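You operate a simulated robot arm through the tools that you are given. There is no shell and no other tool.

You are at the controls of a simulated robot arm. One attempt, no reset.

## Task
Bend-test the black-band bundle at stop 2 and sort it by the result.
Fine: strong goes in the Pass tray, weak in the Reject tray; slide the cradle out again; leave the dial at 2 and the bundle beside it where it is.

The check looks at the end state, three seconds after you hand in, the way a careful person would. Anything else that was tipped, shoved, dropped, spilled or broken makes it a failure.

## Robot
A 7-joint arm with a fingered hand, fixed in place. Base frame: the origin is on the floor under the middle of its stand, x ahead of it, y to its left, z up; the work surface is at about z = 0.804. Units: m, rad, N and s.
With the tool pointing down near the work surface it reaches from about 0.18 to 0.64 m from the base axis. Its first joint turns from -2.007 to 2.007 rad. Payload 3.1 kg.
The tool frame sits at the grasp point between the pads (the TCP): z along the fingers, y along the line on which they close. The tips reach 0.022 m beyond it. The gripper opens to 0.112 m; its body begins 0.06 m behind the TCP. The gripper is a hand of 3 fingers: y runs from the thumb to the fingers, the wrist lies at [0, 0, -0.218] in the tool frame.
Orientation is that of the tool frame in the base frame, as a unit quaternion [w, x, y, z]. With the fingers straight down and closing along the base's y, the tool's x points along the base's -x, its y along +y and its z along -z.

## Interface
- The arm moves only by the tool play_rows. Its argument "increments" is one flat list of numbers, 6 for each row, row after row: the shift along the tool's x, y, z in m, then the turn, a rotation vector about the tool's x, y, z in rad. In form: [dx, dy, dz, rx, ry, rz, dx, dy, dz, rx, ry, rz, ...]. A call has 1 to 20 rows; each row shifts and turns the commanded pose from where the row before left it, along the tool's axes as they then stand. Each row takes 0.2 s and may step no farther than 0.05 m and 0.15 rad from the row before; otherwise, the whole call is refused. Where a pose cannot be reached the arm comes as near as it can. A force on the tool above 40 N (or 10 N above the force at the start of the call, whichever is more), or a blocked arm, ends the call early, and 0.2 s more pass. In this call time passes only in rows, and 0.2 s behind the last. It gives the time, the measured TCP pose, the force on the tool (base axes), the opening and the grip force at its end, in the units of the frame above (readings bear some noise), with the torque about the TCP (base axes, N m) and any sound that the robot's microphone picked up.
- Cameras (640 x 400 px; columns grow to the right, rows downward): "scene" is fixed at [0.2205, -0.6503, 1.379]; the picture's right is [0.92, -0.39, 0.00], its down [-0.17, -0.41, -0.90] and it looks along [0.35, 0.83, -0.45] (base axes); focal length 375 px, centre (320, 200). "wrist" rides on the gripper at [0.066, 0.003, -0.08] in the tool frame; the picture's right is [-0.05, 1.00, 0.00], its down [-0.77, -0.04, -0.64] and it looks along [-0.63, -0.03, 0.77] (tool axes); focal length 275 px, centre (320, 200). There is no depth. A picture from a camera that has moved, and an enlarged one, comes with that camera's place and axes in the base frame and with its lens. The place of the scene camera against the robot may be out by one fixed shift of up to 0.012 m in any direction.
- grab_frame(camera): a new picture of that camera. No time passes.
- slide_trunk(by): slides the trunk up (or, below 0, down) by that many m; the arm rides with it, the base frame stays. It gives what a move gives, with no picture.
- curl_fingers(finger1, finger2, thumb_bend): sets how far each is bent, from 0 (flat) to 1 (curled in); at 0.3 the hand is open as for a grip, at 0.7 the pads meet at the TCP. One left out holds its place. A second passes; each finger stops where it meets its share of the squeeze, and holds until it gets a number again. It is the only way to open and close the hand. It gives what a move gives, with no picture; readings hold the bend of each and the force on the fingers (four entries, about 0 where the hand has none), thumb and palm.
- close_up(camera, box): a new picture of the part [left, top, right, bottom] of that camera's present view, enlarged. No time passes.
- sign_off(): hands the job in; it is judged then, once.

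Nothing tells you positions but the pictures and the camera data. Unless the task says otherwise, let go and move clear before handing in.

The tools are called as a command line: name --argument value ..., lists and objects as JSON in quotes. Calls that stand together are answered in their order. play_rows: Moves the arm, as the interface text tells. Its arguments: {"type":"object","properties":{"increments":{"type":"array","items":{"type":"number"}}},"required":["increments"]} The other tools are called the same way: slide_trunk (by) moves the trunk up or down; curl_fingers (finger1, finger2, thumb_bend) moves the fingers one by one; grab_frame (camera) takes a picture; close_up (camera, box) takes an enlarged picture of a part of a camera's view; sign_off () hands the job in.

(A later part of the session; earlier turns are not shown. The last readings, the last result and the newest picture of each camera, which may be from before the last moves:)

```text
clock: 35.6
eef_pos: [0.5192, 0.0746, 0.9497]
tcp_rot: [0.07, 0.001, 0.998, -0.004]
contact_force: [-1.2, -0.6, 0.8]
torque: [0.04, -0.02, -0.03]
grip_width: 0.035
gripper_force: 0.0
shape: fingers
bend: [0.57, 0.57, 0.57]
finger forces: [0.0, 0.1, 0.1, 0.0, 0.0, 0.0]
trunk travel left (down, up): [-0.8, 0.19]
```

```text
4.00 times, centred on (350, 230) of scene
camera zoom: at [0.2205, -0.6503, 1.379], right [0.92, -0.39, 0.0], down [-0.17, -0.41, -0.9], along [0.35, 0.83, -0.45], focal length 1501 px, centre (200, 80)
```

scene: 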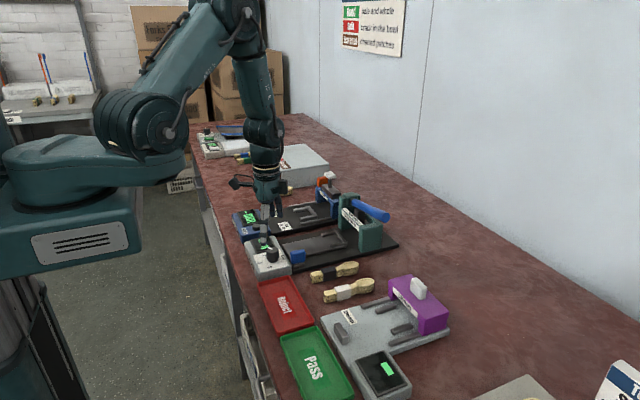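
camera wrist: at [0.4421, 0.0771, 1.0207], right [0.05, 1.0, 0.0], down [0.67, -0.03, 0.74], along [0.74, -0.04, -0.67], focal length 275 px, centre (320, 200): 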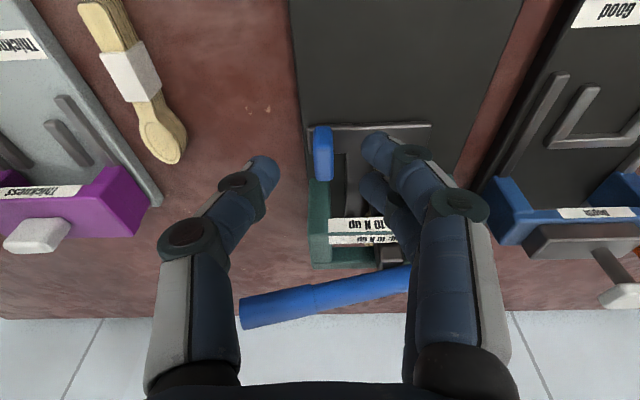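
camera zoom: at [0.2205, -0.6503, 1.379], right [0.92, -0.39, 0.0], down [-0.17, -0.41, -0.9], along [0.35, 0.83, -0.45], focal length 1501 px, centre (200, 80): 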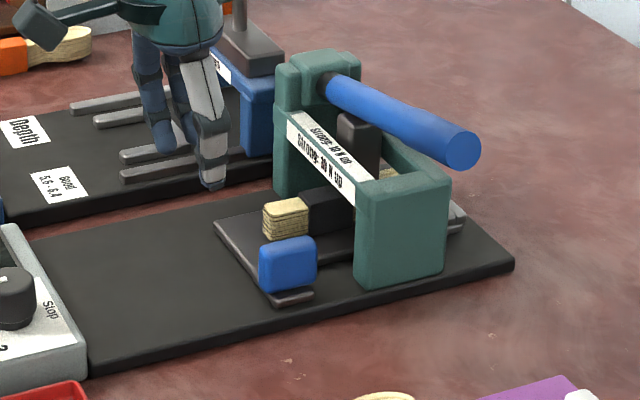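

The cradle is fully in, with the band sitting below the presser. The lever's free end measures about (0.659, 0.006, 0.94), with its top at about 0.95. I'll close the fingers into a compact pusher and approach above the handle.

curl_fingers --finger1 0.7 --finger2 0.7 --thumb_bend 0.7

play_rows --increments '[-0.0042, 0, -0.0297, 0, 0, 0, -0.0042, -0.025, -0.0297, 0, 0, 0, -0.0248, -0.025, 0.0035, 0, 0, 0, -0.0347, 0, 0.0049, 0, 0, 0, -0.0347, 0, 0.0049, 0, 0, 0, 0, 0, 0, 0, -0.15, 0]'

grab_frame --camera "wrist"

close_up --camera "scene" --box '[290, 130, 430, 250]'

```text
clock: 36.6
eef_pos: [0.5197, 0.0743, 0.9488]
tcp_rot: [0.071, 0.0, 0.997, -0.004]
contact_force: [-0.7, -1.1, 0.0]
torque: [0.0, -0.01, 0.03]
grip_width: 0.0026
gripper_force: 0.0
shape: fingers
bend: [0.7, 0.7, 0.7]
finger forces: [0.0, 0.0, 0.1, 0.0, 0.1, 0.0]
trunk travel left (down, up): [-0.8, 0.19]
```

```text
clock: 38.0
eef_pos: [0.6142, 0.0244, 1.0118]
tcp_rot: [0.145, -0.001, 0.989, -0.003]
contact_force: [0.0, -0.3, 0.2]
torque: [0.01, -0.01, 0.0]
grip_width: 0.0028
gripper_force: 0.0
shape: fingers
bend: [0.7, 0.7, 0.7]
finger forces: [0.1, 0.0, 0.0, 0.0, 0.0, 0.0]
trunk travel left (down, up): [-0.8, 0.19]
```

```text
taken
camera wrist: at [0.5267, 0.0271, 1.0702], right [0.04, 1.0, 0.01], down [0.56, -0.03, 0.83], along [0.83, -0.03, -0.56], focal length 275 px, centre (320, 200)
```

wrist: 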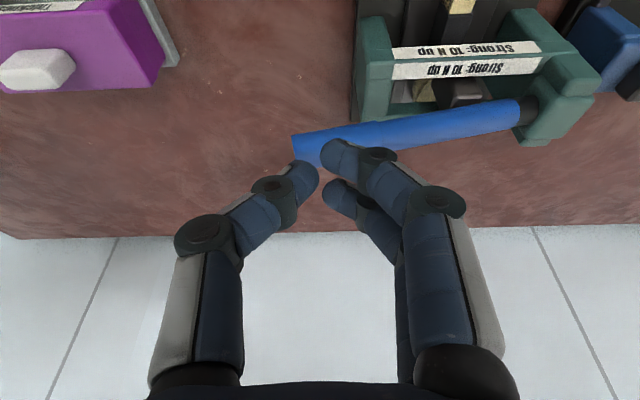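

```text
3.33 times, centred on (360, 190) of scene
camera zoom: at [0.2205, -0.6503, 1.379], right [0.92, -0.39, 0.0], down [-0.17, -0.41, -0.9], along [0.35, 0.83, -0.45], focal length 1251 px, centre (187, 233)
```

zoom: 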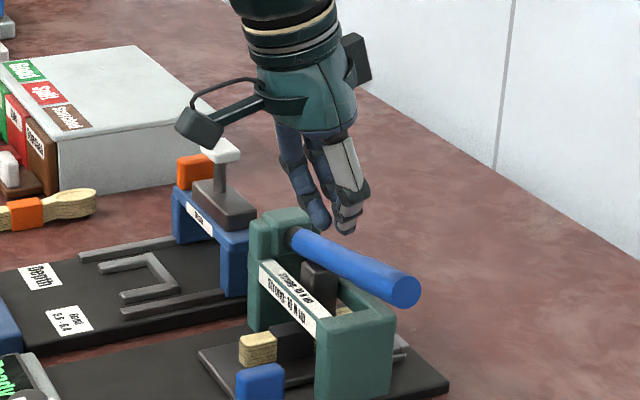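

The pusher is lined up in y with the handle. I'll move the fingertips to about 1 cm above the handle at (0.659, 0.028).

play_rows --increments '[-0.014, 0.0018, 0.0204, 0, 0, 0, -0.014, 0.0018, 0.0204, 0, 0, 0]'

grab_frame --camera "wrist"

close_up --camera "scene" --box '[330, 160, 420, 240]'

```text
clock: 38.6
eef_pos: [0.6546, 0.0281, 0.9788]
tcp_rot: [0.144, -0.001, 0.99, -0.004]
contact_force: [0.5, 0.1, -0.2]
torque: [0.0, 0.0, -0.03]
grip_width: 0.0031
gripper_force: 0.1
shape: fingers
bend: [0.7, 0.7, 0.7]
finger forces: [0.0, 0.0, 0.0, 0.0, 0.0, 0.0]
trunk travel left (down, up): [-0.8, 0.19]
```

```text
taken
camera wrist: at [0.5679, 0.0303, 1.0364], right [0.04, 1.0, 0.01], down [0.56, -0.03, 0.83], along [0.83, -0.03, -0.56], focal length 275 px, centre (320, 200)
```

wrist: 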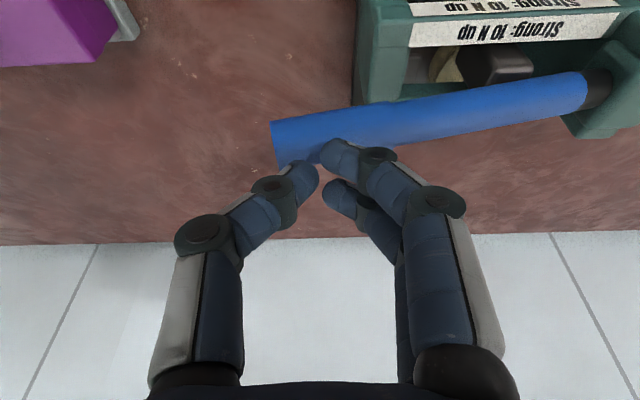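

```text
5.00 times, centred on (375, 200) of scene
camera zoom: at [0.2205, -0.6503, 1.379], right [0.92, -0.39, 0.0], down [-0.17, -0.41, -0.9], along [0.35, 0.83, -0.45], focal length 1876 px, centre (45, 200)
```

zoom: 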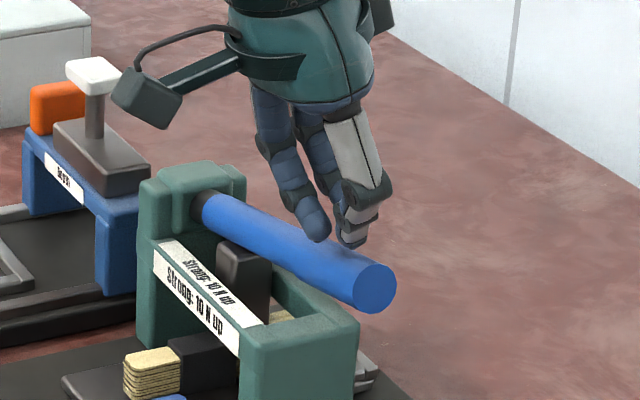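

The fingertips are straddling the handle axis about 1 cm above it. I'll press down gently in small steps and watch the force and the display.

play_rows --increments '[0.004, 0, 0.0029, 0, 0, 0, 0.0011, 0, 0.0038, 0, 0, 0, 0.0011, 0, 0.0038, 0, 0, 0, 0.0011, 0, 0.0038, 0, 0, 0]'

close_up --camera "scene" --box '[330, 160, 420, 240]'

close_up --camera "scene" --box '[240, 230, 300, 270]'

```text
clock: 39.6
eef_pos: [0.6518, 0.0285, 0.9626]
tcp_rot: [0.145, 0.0, 0.989, -0.003]
contact_force: [-0.5, -0.8, 0.6]
torque: [0.01, -0.01, 0.0]
grip_width: 0.0027
gripper_force: 0.5
shape: fingers
bend: [0.7, 0.7, 0.7]
finger forces: [0.1, 0.1, 0.1, 0.0, 1.0, 0.0]
trunk travel left (down, up): [-0.8, 0.19]
```

```text
5.00 times, centred on (375, 200) of scene
camera zoom: at [0.2205, -0.6503, 1.379], right [0.92, -0.39, 0.0], down [-0.17, -0.41, -0.9], along [0.35, 0.83, -0.45], focal length 1876 px, centre (45, 200)
```

zoom: 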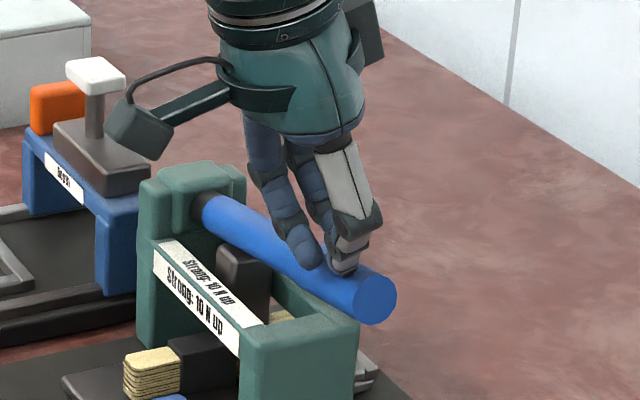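

```text
10.00 times, centred on (270, 250) of scene
camera zoom: at [0.2205, -0.6503, 1.379], right [0.92, -0.39, 0.0], down [-0.17, -0.41, -0.9], along [0.35, 0.83, -0.45], focal length 3752 px, centre (820, -300)
```

zoom: 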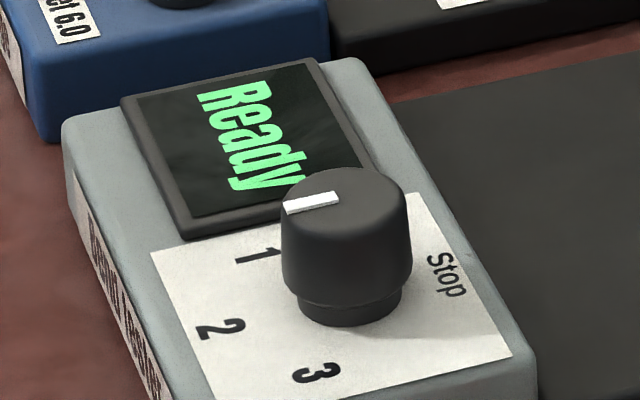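

The handle is moving down easily (about 1 N). I'll continue pressing in small steps.

play_rows --increments '[0.0011, 0, 0.0038, 0, 0, 0, 0.0011, 0, 0.0038, 0, 0, 0, 0.0011, 0, 0.0038, 0, 0, 0, 0.0011, 0, 0.0038, 0, 0, 0]'

close_up --camera "scene" --box '[330, 160, 420, 240]'

close_up --camera "scene" --box '[240, 230, 300, 270]'

```text
clock: 40.6
eef_pos: [0.6513, 0.0291, 0.9468]
tcp_rot: [0.144, -0.001, 0.99, -0.004]
contact_force: [-0.9, -0.1, 1.8]
torque: [-0.05, 0.01, -0.02]
grip_width: 0.0024
gripper_force: 1.3
shape: fingers
bend: [0.7, 0.7, 0.7]
finger forces: [0.0, 0.0, 0.1, 0.0, 2.6, 0.1]
trunk travel left (down, up): [-0.8, 0.19]
```

```text
5.00 times, centred on (375, 200) of scene
camera zoom: at [0.2205, -0.6503, 1.379], right [0.92, -0.39, 0.0], down [-0.17, -0.41, -0.9], along [0.35, 0.83, -0.45], focal length 1876 px, centre (45, 200)
```

zoom: 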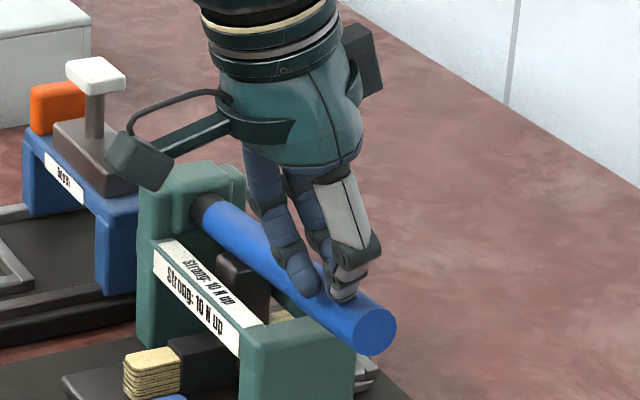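

```text
10.00 times, centred on (270, 250) of scene
camera zoom: at [0.2205, -0.6503, 1.379], right [0.92, -0.39, 0.0], down [-0.17, -0.41, -0.9], along [0.35, 0.83, -0.45], focal length 3752 px, centre (820, -300)
```

zoom: 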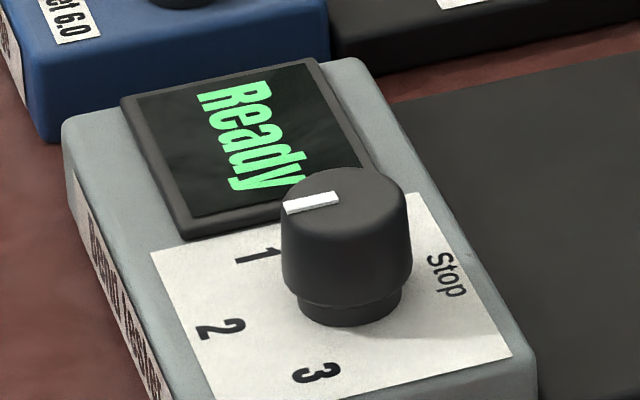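

The presser is coming down and the force is 2.6 N. I'll continue.

play_rows --increments '[0.0011, 0, 0.0038, 0, 0, 0, 0.0011, 0, 0.0038, 0, 0, 0, 0.0011, 0, 0.0038, 0, 0, 0, 0.0011, 0, 0.0038, 0, 0, 0]'

close_up --camera "scene" --box '[330, 160, 420, 240]'

close_up --camera "scene" --box '[240, 230, 300, 270]'

```text
clock: 41.6
eef_pos: [0.6507, 0.0276, 0.9372]
tcp_rot: [0.151, 0.0, 0.989, -0.003]
contact_force: [-2.6, -2.2, 35.2]
torque: [-0.13, -0.35, 0.02]
grip_width: 0.0004
gripper_force: 17.6
shape: fingers
bend: [0.7, 0.72, 0.72]
finger forces: [0.1, 12.7, 0.0, 0.1, 22.6, 0.0]
trunk travel left (down, up): [-0.8, 0.19]
```

```text
5.00 times, centred on (375, 200) of scene
camera zoom: at [0.2205, -0.6503, 1.379], right [0.92, -0.39, 0.0], down [-0.17, -0.41, -0.9], along [0.35, 0.83, -0.45], focal length 1876 px, centre (45, 200)
```

zoom: 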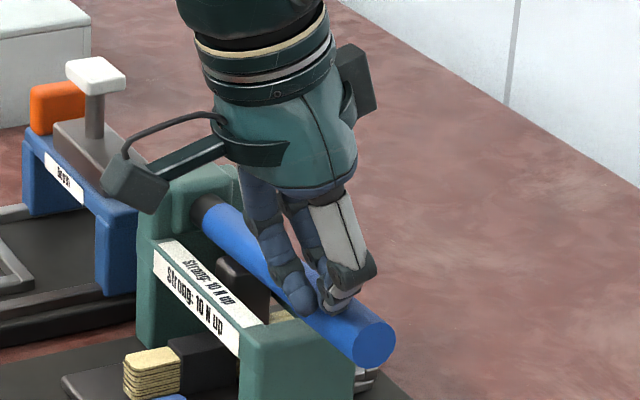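

```text
10.00 times, centred on (270, 250) of scene
camera zoom: at [0.2205, -0.6503, 1.379], right [0.92, -0.39, 0.0], down [-0.17, -0.41, -0.9], along [0.35, 0.83, -0.45], focal length 3752 px, centre (820, -300)
```

zoom: 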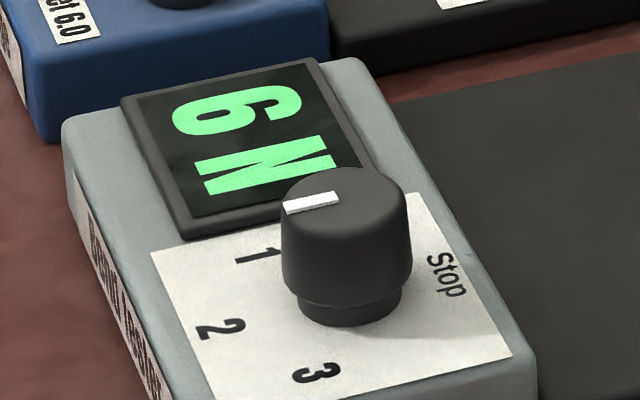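

The lever hit its stop (35 N) and the display changed to a single digit with "N". I'll enlarge it to read it exactly.

close_up --camera "scene" --box '[250, 234, 280, 254]'

close_up --camera "scene" --box '[340, 190, 400, 245]'

```text
16.00 times, centred on (265, 244) of scene
camera zoom: at [0.2205, -0.6503, 1.379], right [0.92, -0.39, 0.0], down [-0.17, -0.41, -0.9], along [0.35, 0.83, -0.45], focal length 6004 px, centre (1200, -504)
```

zoom: 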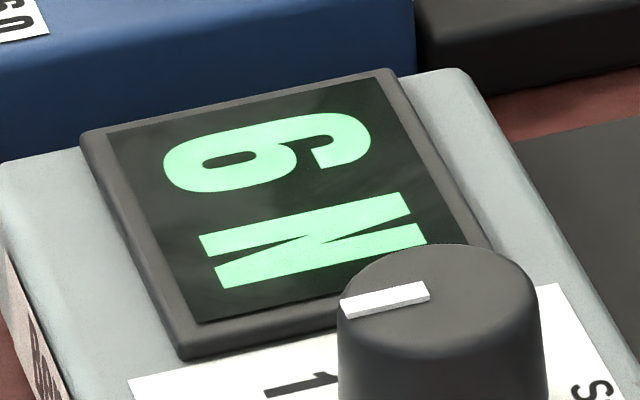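

```text
7.27 times, centred on (370, 218) of scene
camera zoom: at [0.2205, -0.6503, 1.379], right [0.92, -0.39, 0.0], down [-0.17, -0.41, -0.9], along [0.35, 0.83, -0.45], focal length 2729 px, centre (-44, 73)
```

zoom: 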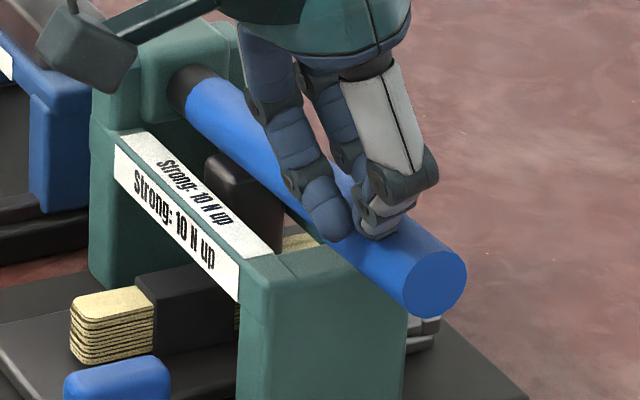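

The display reads "6 N", with the loop toward the text's bottom. I'll hold the lever at the stop a moment to see whether the reading is stable.

play_rows --increments '[0, 0, 0, 0, 0, 0, 0, 0, 0, 0, 0, 0, 0, 0, 0, 0, 0, 0]'

close_up --camera "scene" --box '[250, 234, 280, 254]'

```text
clock: 42.4
eef_pos: [0.6481, 0.0285, 0.9364]
tcp_rot: [0.148, -0.001, 0.989, -0.003]
contact_force: [-8.4, 1.1, 34.1]
torque: [-0.04, -0.23, -0.02]
grip_width: 0.0002
gripper_force: 18.4
shape: fingers
bend: [0.7, 0.73, 0.73]
finger forces: [0.0, 16.5, 0.0, 0.1, 20.3, 0.0]
trunk travel left (down, up): [-0.8, 0.19]
```

```text
16.00 times, centred on (265, 244) of scene
camera zoom: at [0.2205, -0.6503, 1.379], right [0.92, -0.39, 0.0], down [-0.17, -0.41, -0.9], along [0.35, 0.83, -0.45], focal length 6004 px, centre (1200, -504)
```

zoom: 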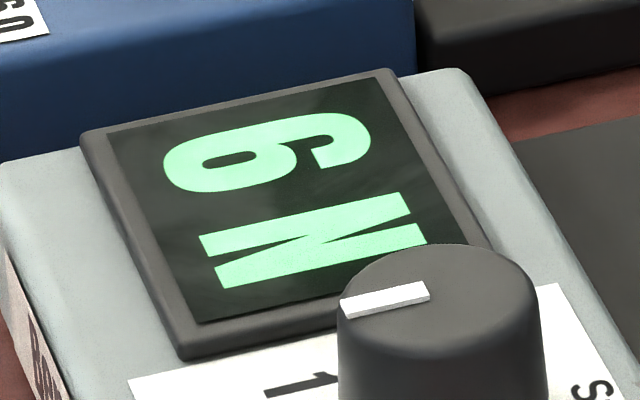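

The reading is a steady 6 N, below 10 N, so this bundle is weak and goes in the Reject tray. I'll let the lever up gently and see whether it follows.

play_rows --increments '[-0.0017, 0, -0.0057, 0, 0, 0, -0.0023, 0, -0.0077, 0, 0, 0, -0.0023, 0, -0.0077, 0, 0, 0, -0.0023, 0, -0.0077, 0, 0, 0]'

close_up --camera "scene" --box '[330, 160, 420, 240]'

close_up --camera "scene" --box '[240, 230, 300, 270]'

```text
clock: 43.4
eef_pos: [0.6525, 0.0291, 0.9626]
tcp_rot: [0.144, 0.0, 0.99, -0.003]
contact_force: [0.2, 0.9, 1.1]
torque: [0.03, 0.03, 0.0]
grip_width: 0.0017
gripper_force: 0.4
shape: fingers
bend: [0.7, 0.7, 0.71]
finger forces: [0.0, 0.0, 0.0, 0.1, 0.8, 0.0]
trunk travel left (down, up): [-0.8, 0.19]
```

```text
5.00 times, centred on (375, 200) of scene
camera zoom: at [0.2205, -0.6503, 1.379], right [0.92, -0.39, 0.0], down [-0.17, -0.41, -0.9], along [0.35, 0.83, -0.45], focal length 1876 px, centre (45, 200)
```

zoom: 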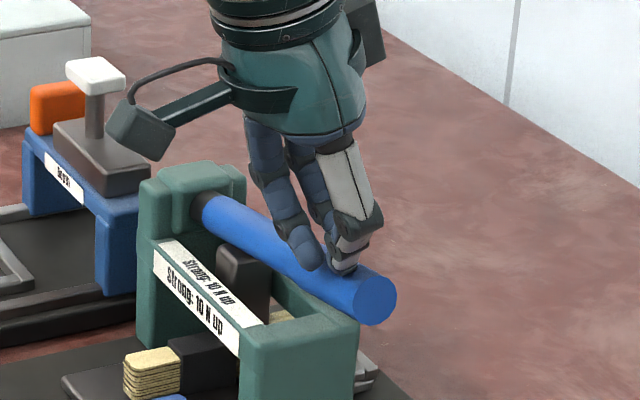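

```text
10.00 times, centred on (270, 250) of scene
camera zoom: at [0.2205, -0.6503, 1.379], right [0.92, -0.39, 0.0], down [-0.17, -0.41, -0.9], along [0.35, 0.83, -0.45], focal length 3752 px, centre (820, -300)
```

zoom: 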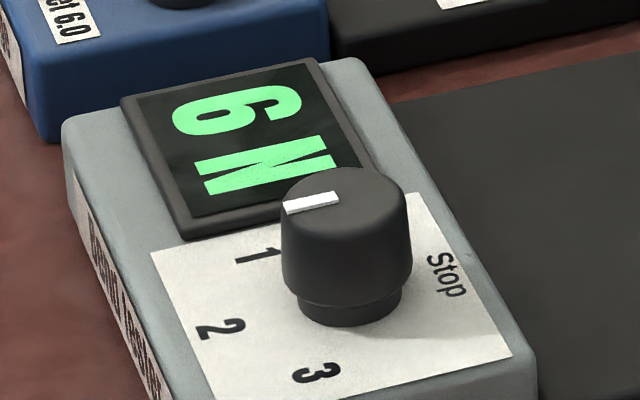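

The lever springs back up by itself and the reading stays at 6 N. I'll lift off, retreat, and reset the hand over the fin.

play_rows --increments '[-0.0057, 0, -0.0192, 0, 0, 0, -0.0086, 0, -0.0287, 0, 0, 0, 0.0383, 0, -0.0115, 0, 0, 0, 0.0383, 0.022, -0.0115, 0, 0, 0, 0.0383, 0.023, -0.0115, 0, 0, 0, 0, 0, 0, 0, 0.147, 0]'

curl_fingers --finger1 0.57 --finger2 0.57 --thumb_bend 0.57

grab_frame --camera "wrist"

close_up --camera "wrist" --box '[240, 80, 400, 180]'

close_up --camera "scene" --box '[280, 170, 420, 280]'

```text
clock: 44.8
eef_pos: [0.5341, 0.0719, 1.012]
tcp_rot: [0.07, 0.0, 0.998, -0.002]
contact_force: [-0.4, 0.6, -0.5]
torque: [0.01, 0.03, -0.03]
grip_width: 0.0026
gripper_force: 0.1
shape: fingers
bend: [0.7, 0.7, 0.7]
finger forces: [0.1, 0.1, 0.0, 0.1, 0.1, 0.1]
trunk travel left (down, up): [-0.8, 0.19]
```

```text
clock: 45.8
eef_pos: [0.533, 0.074, 1.0113]
tcp_rot: [0.072, 0.0, 0.997, -0.004]
contact_force: [-0.9, 0.4, -0.9]
torque: [0.02, -0.01, 0.03]
grip_width: 0.0375
gripper_force: 0.0
shape: fingers
bend: [0.56, 0.56, 0.56]
finger forces: [0.0, 0.0, 0.1, 0.1, 0.0, 0.1]
trunk travel left (down, up): [-0.8, 0.19]
```

```text
taken
camera wrist: at [0.4552, 0.0762, 1.0828], right [0.05, 1.0, 0.0], down [0.67, -0.03, 0.74], along [0.74, -0.03, -0.67], focal length 275 px, centre (320, 200)
```

wrist: 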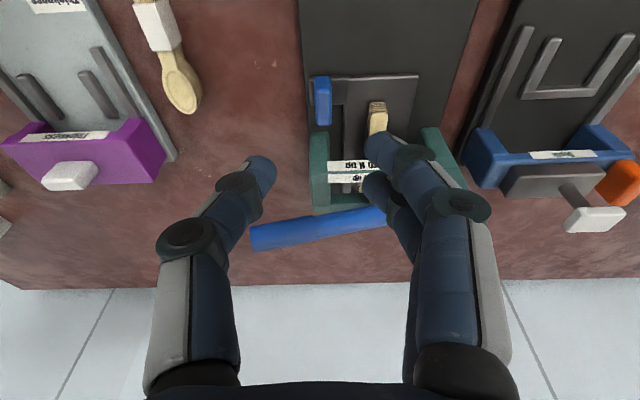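

```text
4.00 times, centred on (320, 130) of wrist
camera zoom: at [0.4552, 0.0762, 1.0828], right [0.05, 1.0, 0.0], down [0.67, -0.03, 0.74], along [0.74, -0.03, -0.67], focal length 1101 px, centre (320, 480)
```

zoom: 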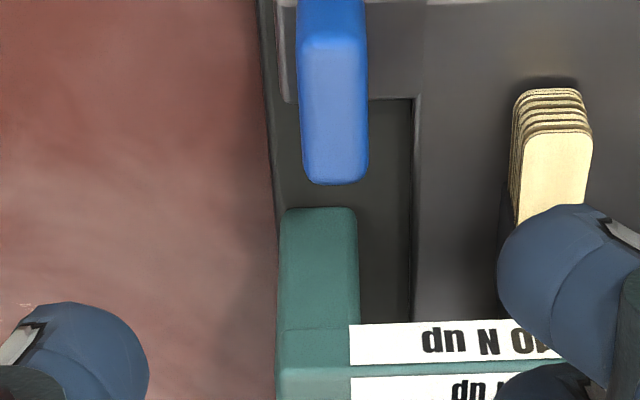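

```text
3.64 times, centred on (350, 225) of scene
camera zoom: at [0.2205, -0.6503, 1.379], right [0.92, -0.39, 0.0], down [-0.17, -0.41, -0.9], along [0.35, 0.83, -0.45], focal length 1364 px, centre (211, 109)
```

zoom: 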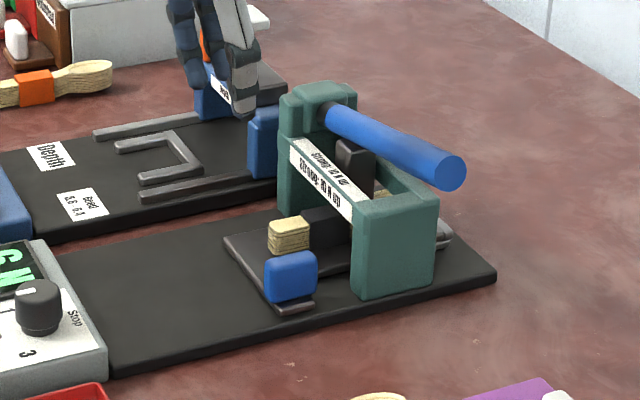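

The lever is fully back up, and the fin is at about (0.585, 0.0735). I'll go down over it as before.

play_rows --increments '[-0.0199, 0, 0.044, 0, 0, 0, -0.0199, 0, 0.044, 0, 0, 0, 0.0017, 0, 0.012, 0, 0, 0]'

grab_frame --camera "wrist"

close_up --camera "scene" --box '[280, 180, 420, 290]'

```text
clock: 46.6
eef_pos: [0.5847, 0.0725, 0.918]
tcp_rot: [0.073, -0.001, 0.997, -0.004]
contact_force: [0.4, -0.9, 0.3]
torque: [-0.02, 0.0, 0.01]
grip_width: 0.0375
gripper_force: 0.0
shape: fingers
bend: [0.56, 0.56, 0.56]
finger forces: [0.0, 0.0, 0.1, 0.0, 0.0, 0.0]
trunk travel left (down, up): [-0.8, 0.19]
```

```text
taken
camera wrist: at [0.5066, 0.0765, 0.9884], right [0.05, 1.0, 0.0], down [0.67, -0.03, 0.74], along [0.74, -0.03, -0.67], focal length 275 px, centre (320, 200)
```

wrist: 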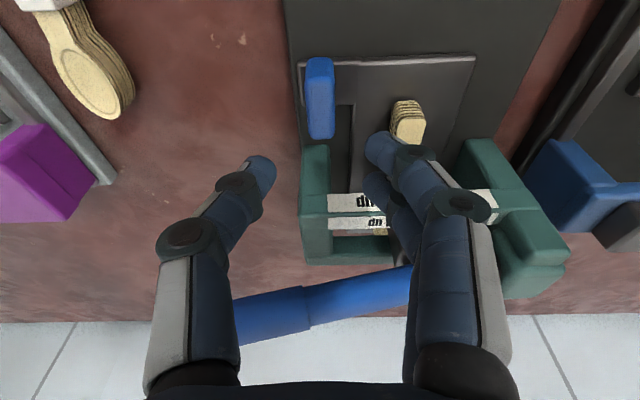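

```text
3.64 times, centred on (350, 235) of scene
camera zoom: at [0.2205, -0.6503, 1.379], right [0.92, -0.39, 0.0], down [-0.17, -0.41, -0.9], along [0.35, 0.83, -0.45], focal length 1364 px, centre (211, 73)
```

zoom: 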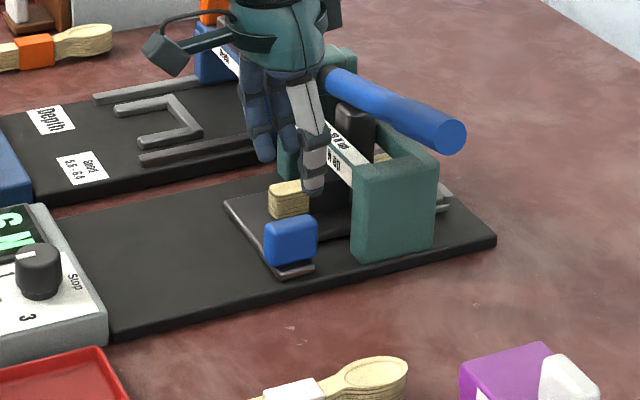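

Aligned. I'll descend the rest of the way and grip.

play_rows --increments '[0.0028, 0.0005, 0.02, 0, 0, 0, 0.0028, 0, 0.02, 0, 0, 0, 0.0029, 0, 0.0204, 0, 0, 0]'

grab_frame --camera "wrist"

```text
clock: 47.4
eef_pos: [0.5854, 0.0726, 0.8556]
tcp_rot: [0.071, 0.0, 0.997, -0.005]
contact_force: [0.5, -0.2, -0.5]
torque: [-0.01, -0.01, 0.01]
grip_width: 0.0375
gripper_force: 0.1
shape: fingers
bend: [0.56, 0.56, 0.56]
finger forces: [0.0, 0.1, 0.1, 0.0, 0.1, 0.1]
trunk travel left (down, up): [-0.8, 0.19]
```

```text
taken
camera wrist: at [0.5088, 0.0752, 0.9275], right [0.05, 1.0, 0.0], down [0.67, -0.03, 0.74], along [0.74, -0.03, -0.67], focal length 275 px, centre (320, 200)
```

wrist: 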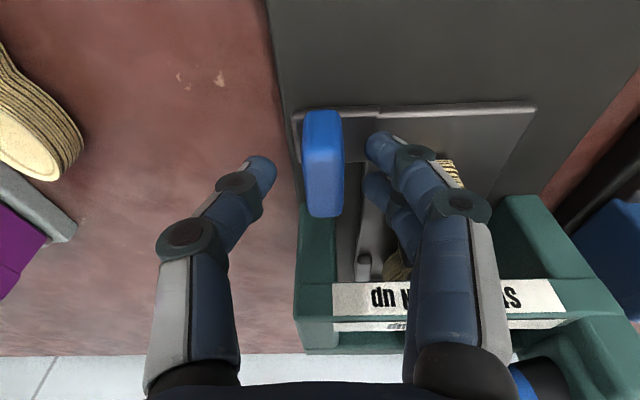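

curl_fingers --finger1 0.7 --finger2 0.7 --thumb_bend 0.7

play_rows --increments '[0.00495, 0, -0.0007, 0, 0, 0, 0.0079, 0, -0.0011, 0, 0, 0, 0.0099, 0, -0.0014, 0, 0, 0, 0.0099, 0, -0.0014, 0, 0, 0, 0.0079, 0, -0.0011, 0, 0, 0, 0.00495, 0, -0.0007, 0, 0, 0]'

grab_frame --camera "wrist"

close_up --camera "scene" --box '[260, 180, 400, 290]'

```text
clock: 48.4
eef_pos: [0.5856, 0.0724, 0.8581]
tcp_rot: [0.072, -0.001, 0.997, -0.004]
contact_force: [0.5, 2.9, -2.1]
torque: [0.09, 0.05, 0.01]
grip_width: 0.0134
gripper_force: 5.0
shape: fingers
bend: [0.65, 0.65, 0.68]
finger forces: [3.4, 3.4, 0.0, 0.0, 3.6, 0.0]
trunk travel left (down, up): [-0.8, 0.19]
```

```text
clock: 49.8
eef_pos: [0.5398, 0.0746, 0.8561]
tcp_rot: [0.071, 0.0, 0.997, -0.003]
contact_force: [2.2, 1.4, -0.8]
torque: [0.01, -0.02, -0.03]
grip_width: 0.0135
gripper_force: 5.2
shape: fingers
bend: [0.65, 0.65, 0.68]
finger forces: [3.0, 2.9, 0.0, 0.0, 4.6, 0.0]
trunk travel left (down, up): [-0.8, 0.19]
```

```text
taken
camera wrist: at [0.4617, 0.0761, 0.9274], right [0.05, 1.0, 0.0], down [0.67, -0.03, 0.74], along [0.74, -0.03, -0.67], focal length 275 px, centre (320, 200)
```

wrist: 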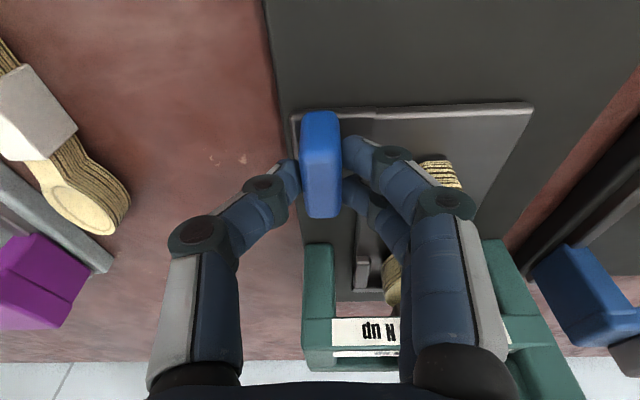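

```text
3.64 times, centred on (330, 235) of scene
camera zoom: at [0.2205, -0.6503, 1.379], right [0.92, -0.39, 0.0], down [-0.17, -0.41, -0.9], along [0.35, 0.83, -0.45], focal length 1364 px, centre (284, 73)
```

zoom: 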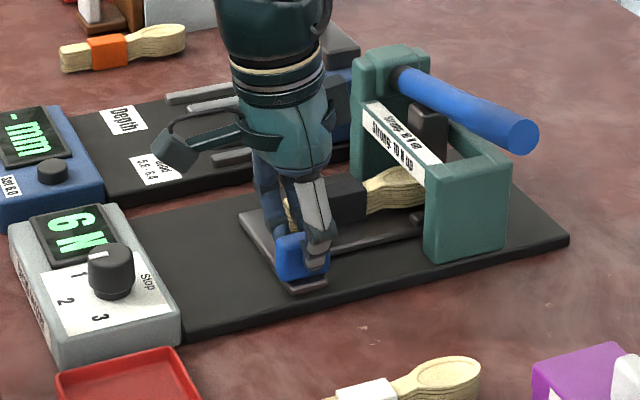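

The cradle slides out cleanly with the bundle riding on it, and the display shows 6 N. I'll continue out.

play_rows --increments '[0.00495, -0.0008, -0.0007, 0, 0, 0, 0.0079, 0, -0.0011, 0, 0, 0, 0.0099, 0, -0.0014, 0, 0, 0, 0.0099, 0, -0.0014, 0, 0, 0, 0.0099, 0, -0.0014, 0, 0, 0, 0.0079, 0, -0.0011, 0, 0, 0, 0.00495, 0, -0.0007, 0, 0, 0]'

grab_frame --camera "wrist"

close_up --camera "scene" --box '[240, 180, 380, 290]'

```text
clock: 51.4
eef_pos: [0.4822, 0.0728, 0.8565]
tcp_rot: [0.072, -0.001, 0.997, -0.003]
contact_force: [0.7, 2.6, -0.1]
torque: [0.07, 0.0, 0.01]
grip_width: 0.0133
gripper_force: 5.1
shape: fingers
bend: [0.65, 0.65, 0.68]
finger forces: [3.6, 3.6, 0.0, 0.0, 3.9, 0.0]
trunk travel left (down, up): [-0.8, 0.19]
```

```text
taken
camera wrist: at [0.405, 0.0759, 0.9273], right [0.05, 1.0, 0.0], down [0.67, -0.03, 0.74], along [0.74, -0.03, -0.67], focal length 275 px, centre (320, 200)
```

wrist: 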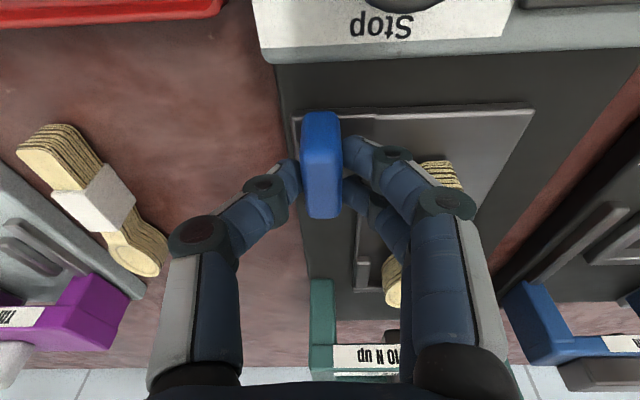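

```text
3.64 times, centred on (310, 235) of scene
camera zoom: at [0.2205, -0.6503, 1.379], right [0.92, -0.39, 0.0], down [-0.17, -0.41, -0.9], along [0.35, 0.83, -0.45], focal length 1364 px, centre (356, 73)
```

zoom: 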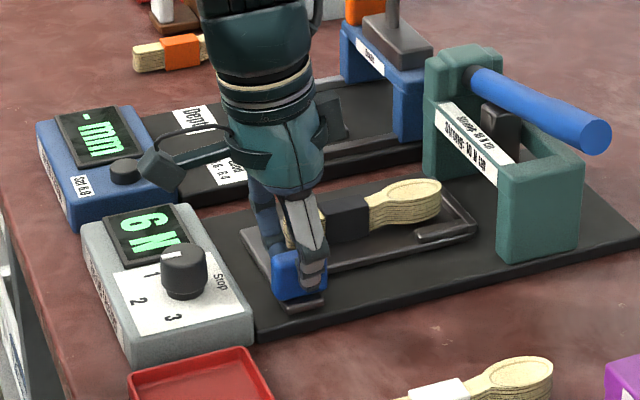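

About 17 mm remain to the original out position. I'll pull the rest slowly and watch for the stop.

play_rows --increments '[0.00495, 0, -0.0007, 0, 0, 0, 0.00495, 0, -0.0007, 0, 0, 0, 0.00396, 0, -0.0006, 0, 0, 0, 0.003, 0, -0.0004, 0, 0, 0]'

grab_frame --camera "wrist"

```text
clock: 52.4
eef_pos: [0.4655, 0.0736, 0.8574]
tcp_rot: [0.071, -0.001, 0.997, -0.003]
contact_force: [0.8, 5.0, 1.4]
torque: [0.1, -0.02, 0.01]
grip_width: 0.0135
gripper_force: 5.9
shape: fingers
bend: [0.65, 0.65, 0.68]
finger forces: [4.2, 4.2, 0.0, 0.0, 3.6, 0.0]
trunk travel left (down, up): [-0.8, 0.19]
```

```text
taken
camera wrist: at [0.3882, 0.0755, 0.9269], right [0.05, 1.0, 0.0], down [0.67, -0.03, 0.74], along [0.74, -0.03, -0.67], focal length 275 px, centre (320, 200)
```

wrist: 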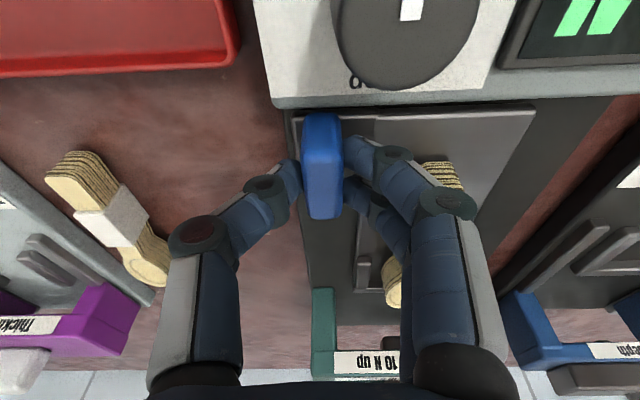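

The cradle is back at essentially its starting place. I'll pull a couple of millimetres more to feel whether it is against its outer stop.

play_rows --increments '[0.002, 0, -0.0003, 0, 0, 0, 0.002, 0, -0.0003, 0, 0, 0]'

close_up --camera "wrist" --box '[250, 60, 410, 160]'

```text
clock: 53.0
eef_pos: [0.4636, 0.0727, 0.856]
tcp_rot: [0.071, 0.0, 0.997, -0.003]
contact_force: [8.1, 3.1, 0.7]
torque: [0.12, -0.12, 0.0]
grip_width: 0.0132
gripper_force: 5.3
shape: fingers
bend: [0.65, 0.65, 0.68]
finger forces: [3.6, 3.7, 0.1, 0.0, 3.9, 0.1]
trunk travel left (down, up): [-0.8, 0.19]
```

```text
4.00 times, centred on (330, 110) of wrist
camera zoom: at [0.3856, 0.0757, 0.9269], right [0.05, 1.0, 0.0], down [0.67, -0.03, 0.74], along [0.74, -0.04, -0.67], focal length 1101 px, centre (280, 560)
```

zoom: 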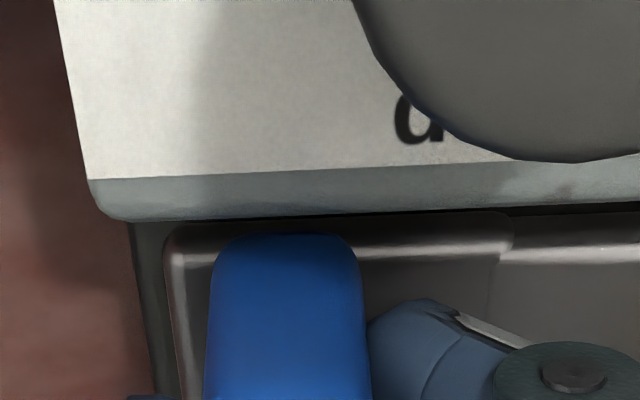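

The cradle is against its outer stop (8 N). I'll ease off, release the fin, rise, and straighten the hand over the bundle.

play_rows --increments '[-0.003, 0, 0.0004, 0, 0, 0]'

curl_fingers --finger1 0.57 --finger2 0.57 --thumb_bend 0.57

play_rows --increments '[-0.0028, 0, -0.02, 0, 0, 0, -0.0049, 0, -0.035, 0, 0, 0, -0.0056, 0, -0.04, 0, 0, 0, 0, 0, 0, 0, 0.142, 0]'

grab_frame --camera "wrist"

close_up --camera "scene" --box '[230, 190, 400, 310]'

```text
clock: 53.4
eef_pos: [0.463, 0.0729, 0.856]
tcp_rot: [0.071, -0.001, 0.997, -0.004]
contact_force: [2.4, 4.9, 1.1]
torque: [0.1, -0.02, 0.0]
grip_width: 0.0131
gripper_force: 5.8
shape: fingers
bend: [0.65, 0.65, 0.68]
finger forces: [3.7, 3.6, 0.0, 0.1, 4.0, 0.0]
trunk travel left (down, up): [-0.8, 0.19]
```

```text
clock: 54.4
eef_pos: [0.4642, 0.0722, 0.8556]
tcp_rot: [0.071, 0.0, 0.997, -0.004]
contact_force: [0.1, -0.2, 0.5]
torque: [0.0, -0.02, 0.0]
grip_width: 0.0375
gripper_force: 0.0
shape: fingers
bend: [0.56, 0.56, 0.56]
finger forces: [0.0, 0.0, 0.1, 0.1, 0.0, 0.0]
trunk travel left (down, up): [-0.8, 0.19]
```

```text
clock: 55.4
eef_pos: [0.4644, 0.0756, 0.9523]
tcp_rot: [0.001, -0.001, 1.0, -0.003]
contact_force: [-0.6, -0.1, 0.3]
torque: [0.02, 0.0, 0.01]
grip_width: 0.0376
gripper_force: 0.1
shape: fingers
bend: [0.56, 0.56, 0.56]
finger forces: [0.0, 0.1, 0.0, 0.1, 0.1, 0.1]
trunk travel left (down, up): [-0.8, 0.19]
```

```text
taken
camera wrist: at [0.3979, 0.078, 1.0336], right [0.05, 1.0, -0.01], down [0.77, -0.03, 0.64], along [0.63, -0.04, -0.77], focal length 275 px, centre (320, 200)
```

wrist: 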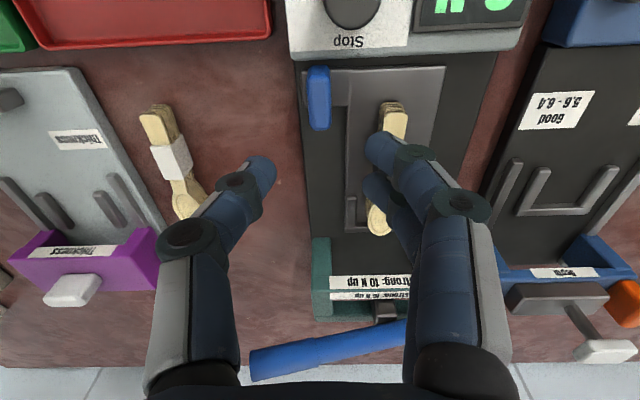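

```text
3.33 times, centred on (315, 250) of scene
camera zoom: at [0.2205, -0.6503, 1.379], right [0.92, -0.39, 0.0], down [-0.17, -0.41, -0.9], along [0.35, 0.83, -0.45], focal length 1251 px, centre (337, 33)
```

zoom: 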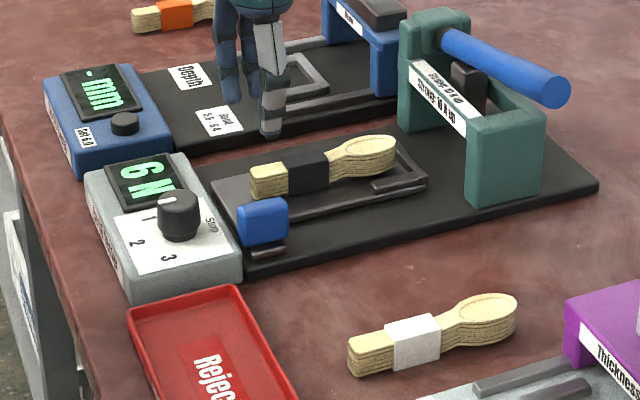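

The cradle is out and the bundle is still in it. I'll hover over the bundle to measure it for the pick.

play_rows --increments '[0, 0, -0.03, 0, 0, 0, -0.028, 0.026, 0, 0, 0, 0, -0.028, 0.026, 0, 0, 0, 0]'

grab_frame --camera "wrist"

close_up --camera "wrist" --box '[240, 20, 400, 120]'

close_up --camera "wrist" --box '[240, 100, 400, 200]'

```text
clock: 56.2
eef_pos: [0.5211, 0.1257, 0.984]
tcp_rot: [0.0, 0.0, 1.0, -0.004]
contact_force: [0.3, -0.7, 0.2]
torque: [0.01, 0.02, 0.03]
grip_width: 0.0375
gripper_force: 0.1
shape: fingers
bend: [0.56, 0.56, 0.56]
finger forces: [0.1, 0.1, 0.1, 0.1, 0.1, 0.0]
trunk travel left (down, up): [-0.8, 0.19]
```

```text
taken
camera wrist: at [0.4539, 0.1297, 1.0644], right [0.05, 1.0, -0.01], down [0.77, -0.03, 0.64], along [0.64, -0.04, -0.77], focal length 275 px, centre (320, 200)
```

wrist: 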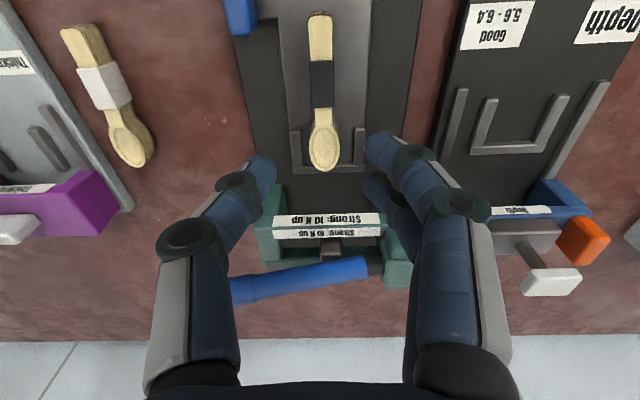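

```text
4.00 times, centred on (320, 70) of wrist
camera zoom: at [0.4539, 0.1297, 1.0644], right [0.05, 1.0, -0.01], down [0.77, -0.03, 0.64], along [0.64, -0.04, -0.77], focal length 1101 px, centre (320, 720)
```

zoom: 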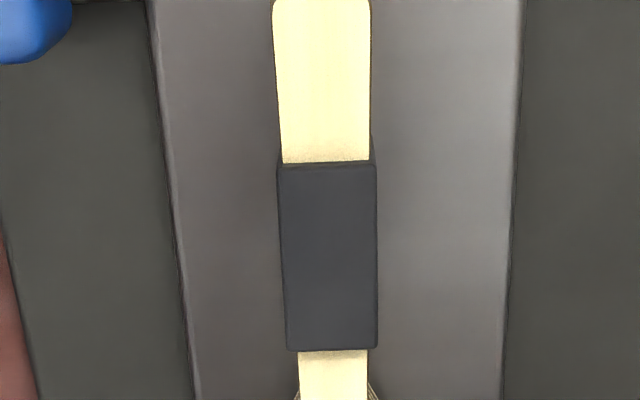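

```text
4.00 times, centred on (320, 150) of wrist
camera zoom: at [0.4539, 0.1297, 1.0644], right [0.05, 1.0, -0.01], down [0.77, -0.03, 0.64], along [0.64, -0.04, -0.77], focal length 1101 px, centre (320, 400)
```

zoom: 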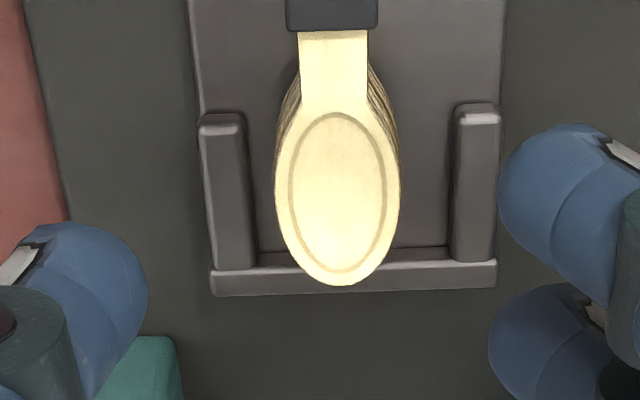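

The bundle lies at y ≈ 0.127 with its band centred at x ≈ 0.52, and I'm within 1–2 mm of that. I'll descend to z ≈ 0.853, keeping the fingertips just off the plate.

play_rows --increments '[-0.001, 0.001, 0.035, 0, 0, 0, 0, 0, 0.035, 0, 0, 0, 0, 0, 0.03, 0, 0, 0, 0, 0, 0.02, 0, 0, 0, 0, 0, 0.011, 0, 0, 0]'

grab_frame --camera "wrist"

close_up --camera "scene" --box '[280, 205, 380, 275]'

```text
clock: 57.4
eef_pos: [0.5212, 0.1239, 0.8517]
tcp_rot: [0.001, 0.0, 1.0, -0.003]
contact_force: [-0.3, -0.5, -0.1]
torque: [-0.01, 0.03, -0.01]
grip_width: 0.0375
gripper_force: 0.0
shape: fingers
bend: [0.56, 0.56, 0.56]
finger forces: [0.0, 0.1, 0.0, 0.0, 0.1, 0.1]
trunk travel left (down, up): [-0.8, 0.19]
```

```text
taken
camera wrist: at [0.4543, 0.1274, 0.932], right [0.05, 1.0, -0.01], down [0.77, -0.03, 0.64], along [0.64, -0.04, -0.77], focal length 275 px, centre (320, 200)
```

wrist: 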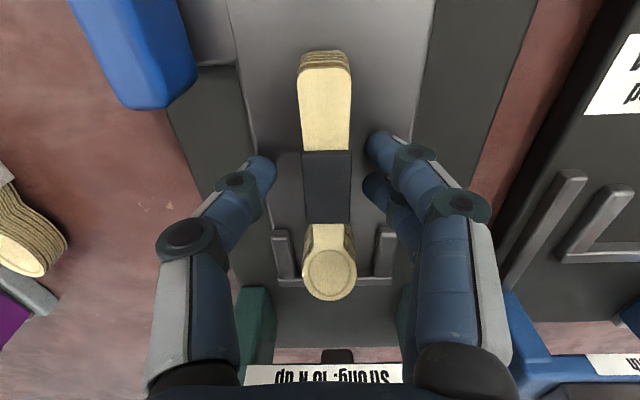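

```text
5.71 times, centred on (330, 240) of scene
camera zoom: at [0.2205, -0.6503, 1.379], right [0.92, -0.39, 0.0], down [-0.17, -0.41, -0.9], along [0.35, 0.83, -0.45], focal length 2144 px, centre (263, -29)
```

zoom: 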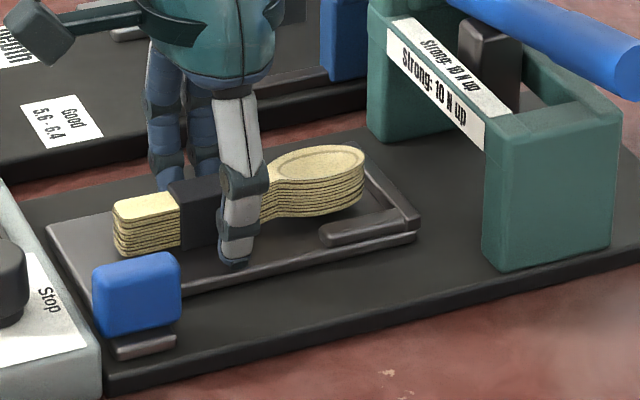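

The bundle is straddled, about 2 mm off centre. I'll shift by that and grip.

play_rows --increments '[0, 0.0025, 0, 0, 0, 0]'

curl_fingers --finger1 0.69 --finger2 0.69 --thumb_bend 0.69

play_rows --increments '[0, 0, -0.008, 0, 0, 0, 0, 0, -0.012, 0, 0, 0]'

grab_frame --camera "wrist"

close_up --camera "scene" --box '[280, 205, 380, 275]'

```text
clock: 57.8
eef_pos: [0.5211, 0.1277, 0.852]
tcp_rot: [0.001, -0.001, 1.0, -0.004]
contact_force: [0.8, -0.5, -0.7]
torque: [0.01, -0.01, 0.05]
grip_width: 0.0376
gripper_force: 0.1
shape: fingers
bend: [0.56, 0.56, 0.56]
finger forces: [0.1, 0.1, 0.1, 0.0, 0.0, 0.1]
trunk travel left (down, up): [-0.8, 0.19]
```

```text
clock: 58.8
eef_pos: [0.5209, 0.1291, 0.8519]
tcp_rot: [0.001, 0.0, 1.0, -0.003]
contact_force: [-0.3, -0.5, 0.1]
torque: [0.0, 0.0, 0.03]
grip_width: 0.0133
gripper_force: 4.0
shape: fingers
bend: [0.66, 0.66, 0.67]
finger forces: [2.0, 2.1, 0.0, 0.0, 4.0, 0.0]
trunk travel left (down, up): [-0.8, 0.19]
```

```text
clock: 59.4
eef_pos: [0.5204, 0.1288, 0.8721]
tcp_rot: [0.001, 0.0, 1.0, -0.004]
contact_force: [0.5, 0.0, 0.1]
torque: [0.01, 0.0, 0.01]
grip_width: 0.0133
gripper_force: 3.9
shape: fingers
bend: [0.66, 0.66, 0.67]
finger forces: [2.0, 2.0, 0.1, 0.0, 4.0, 0.1]
trunk travel left (down, up): [-0.8, 0.19]
```

```text
taken
camera wrist: at [0.4544, 0.1305, 0.9522], right [0.05, 1.0, -0.01], down [0.77, -0.03, 0.64], along [0.64, -0.04, -0.77], focal length 275 px, centre (320, 200)
```

wrist: 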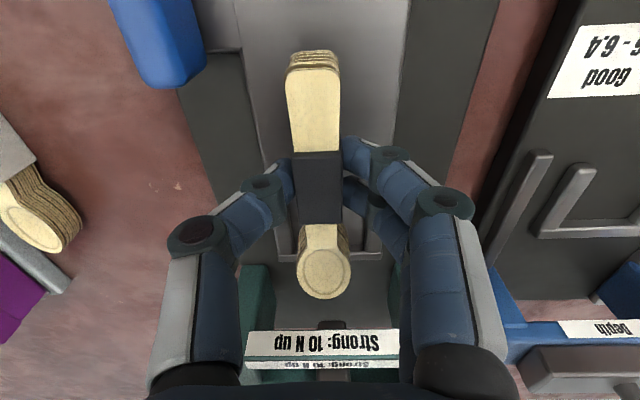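

```text
5.71 times, centred on (330, 240) of scene
camera zoom: at [0.2205, -0.6503, 1.379], right [0.92, -0.39, 0.0], down [-0.17, -0.41, -0.9], along [0.35, 0.83, -0.45], focal length 2144 px, centre (263, -29)
```

zoom: 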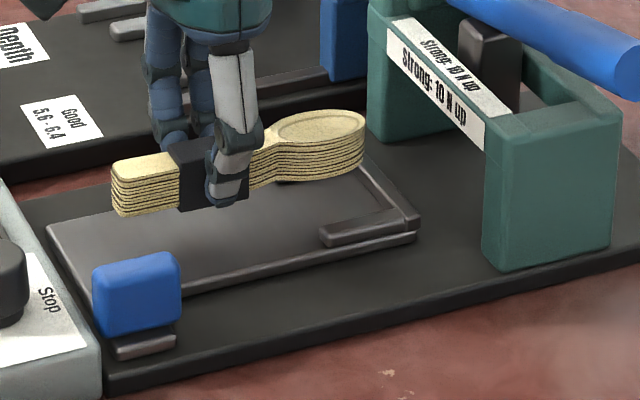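

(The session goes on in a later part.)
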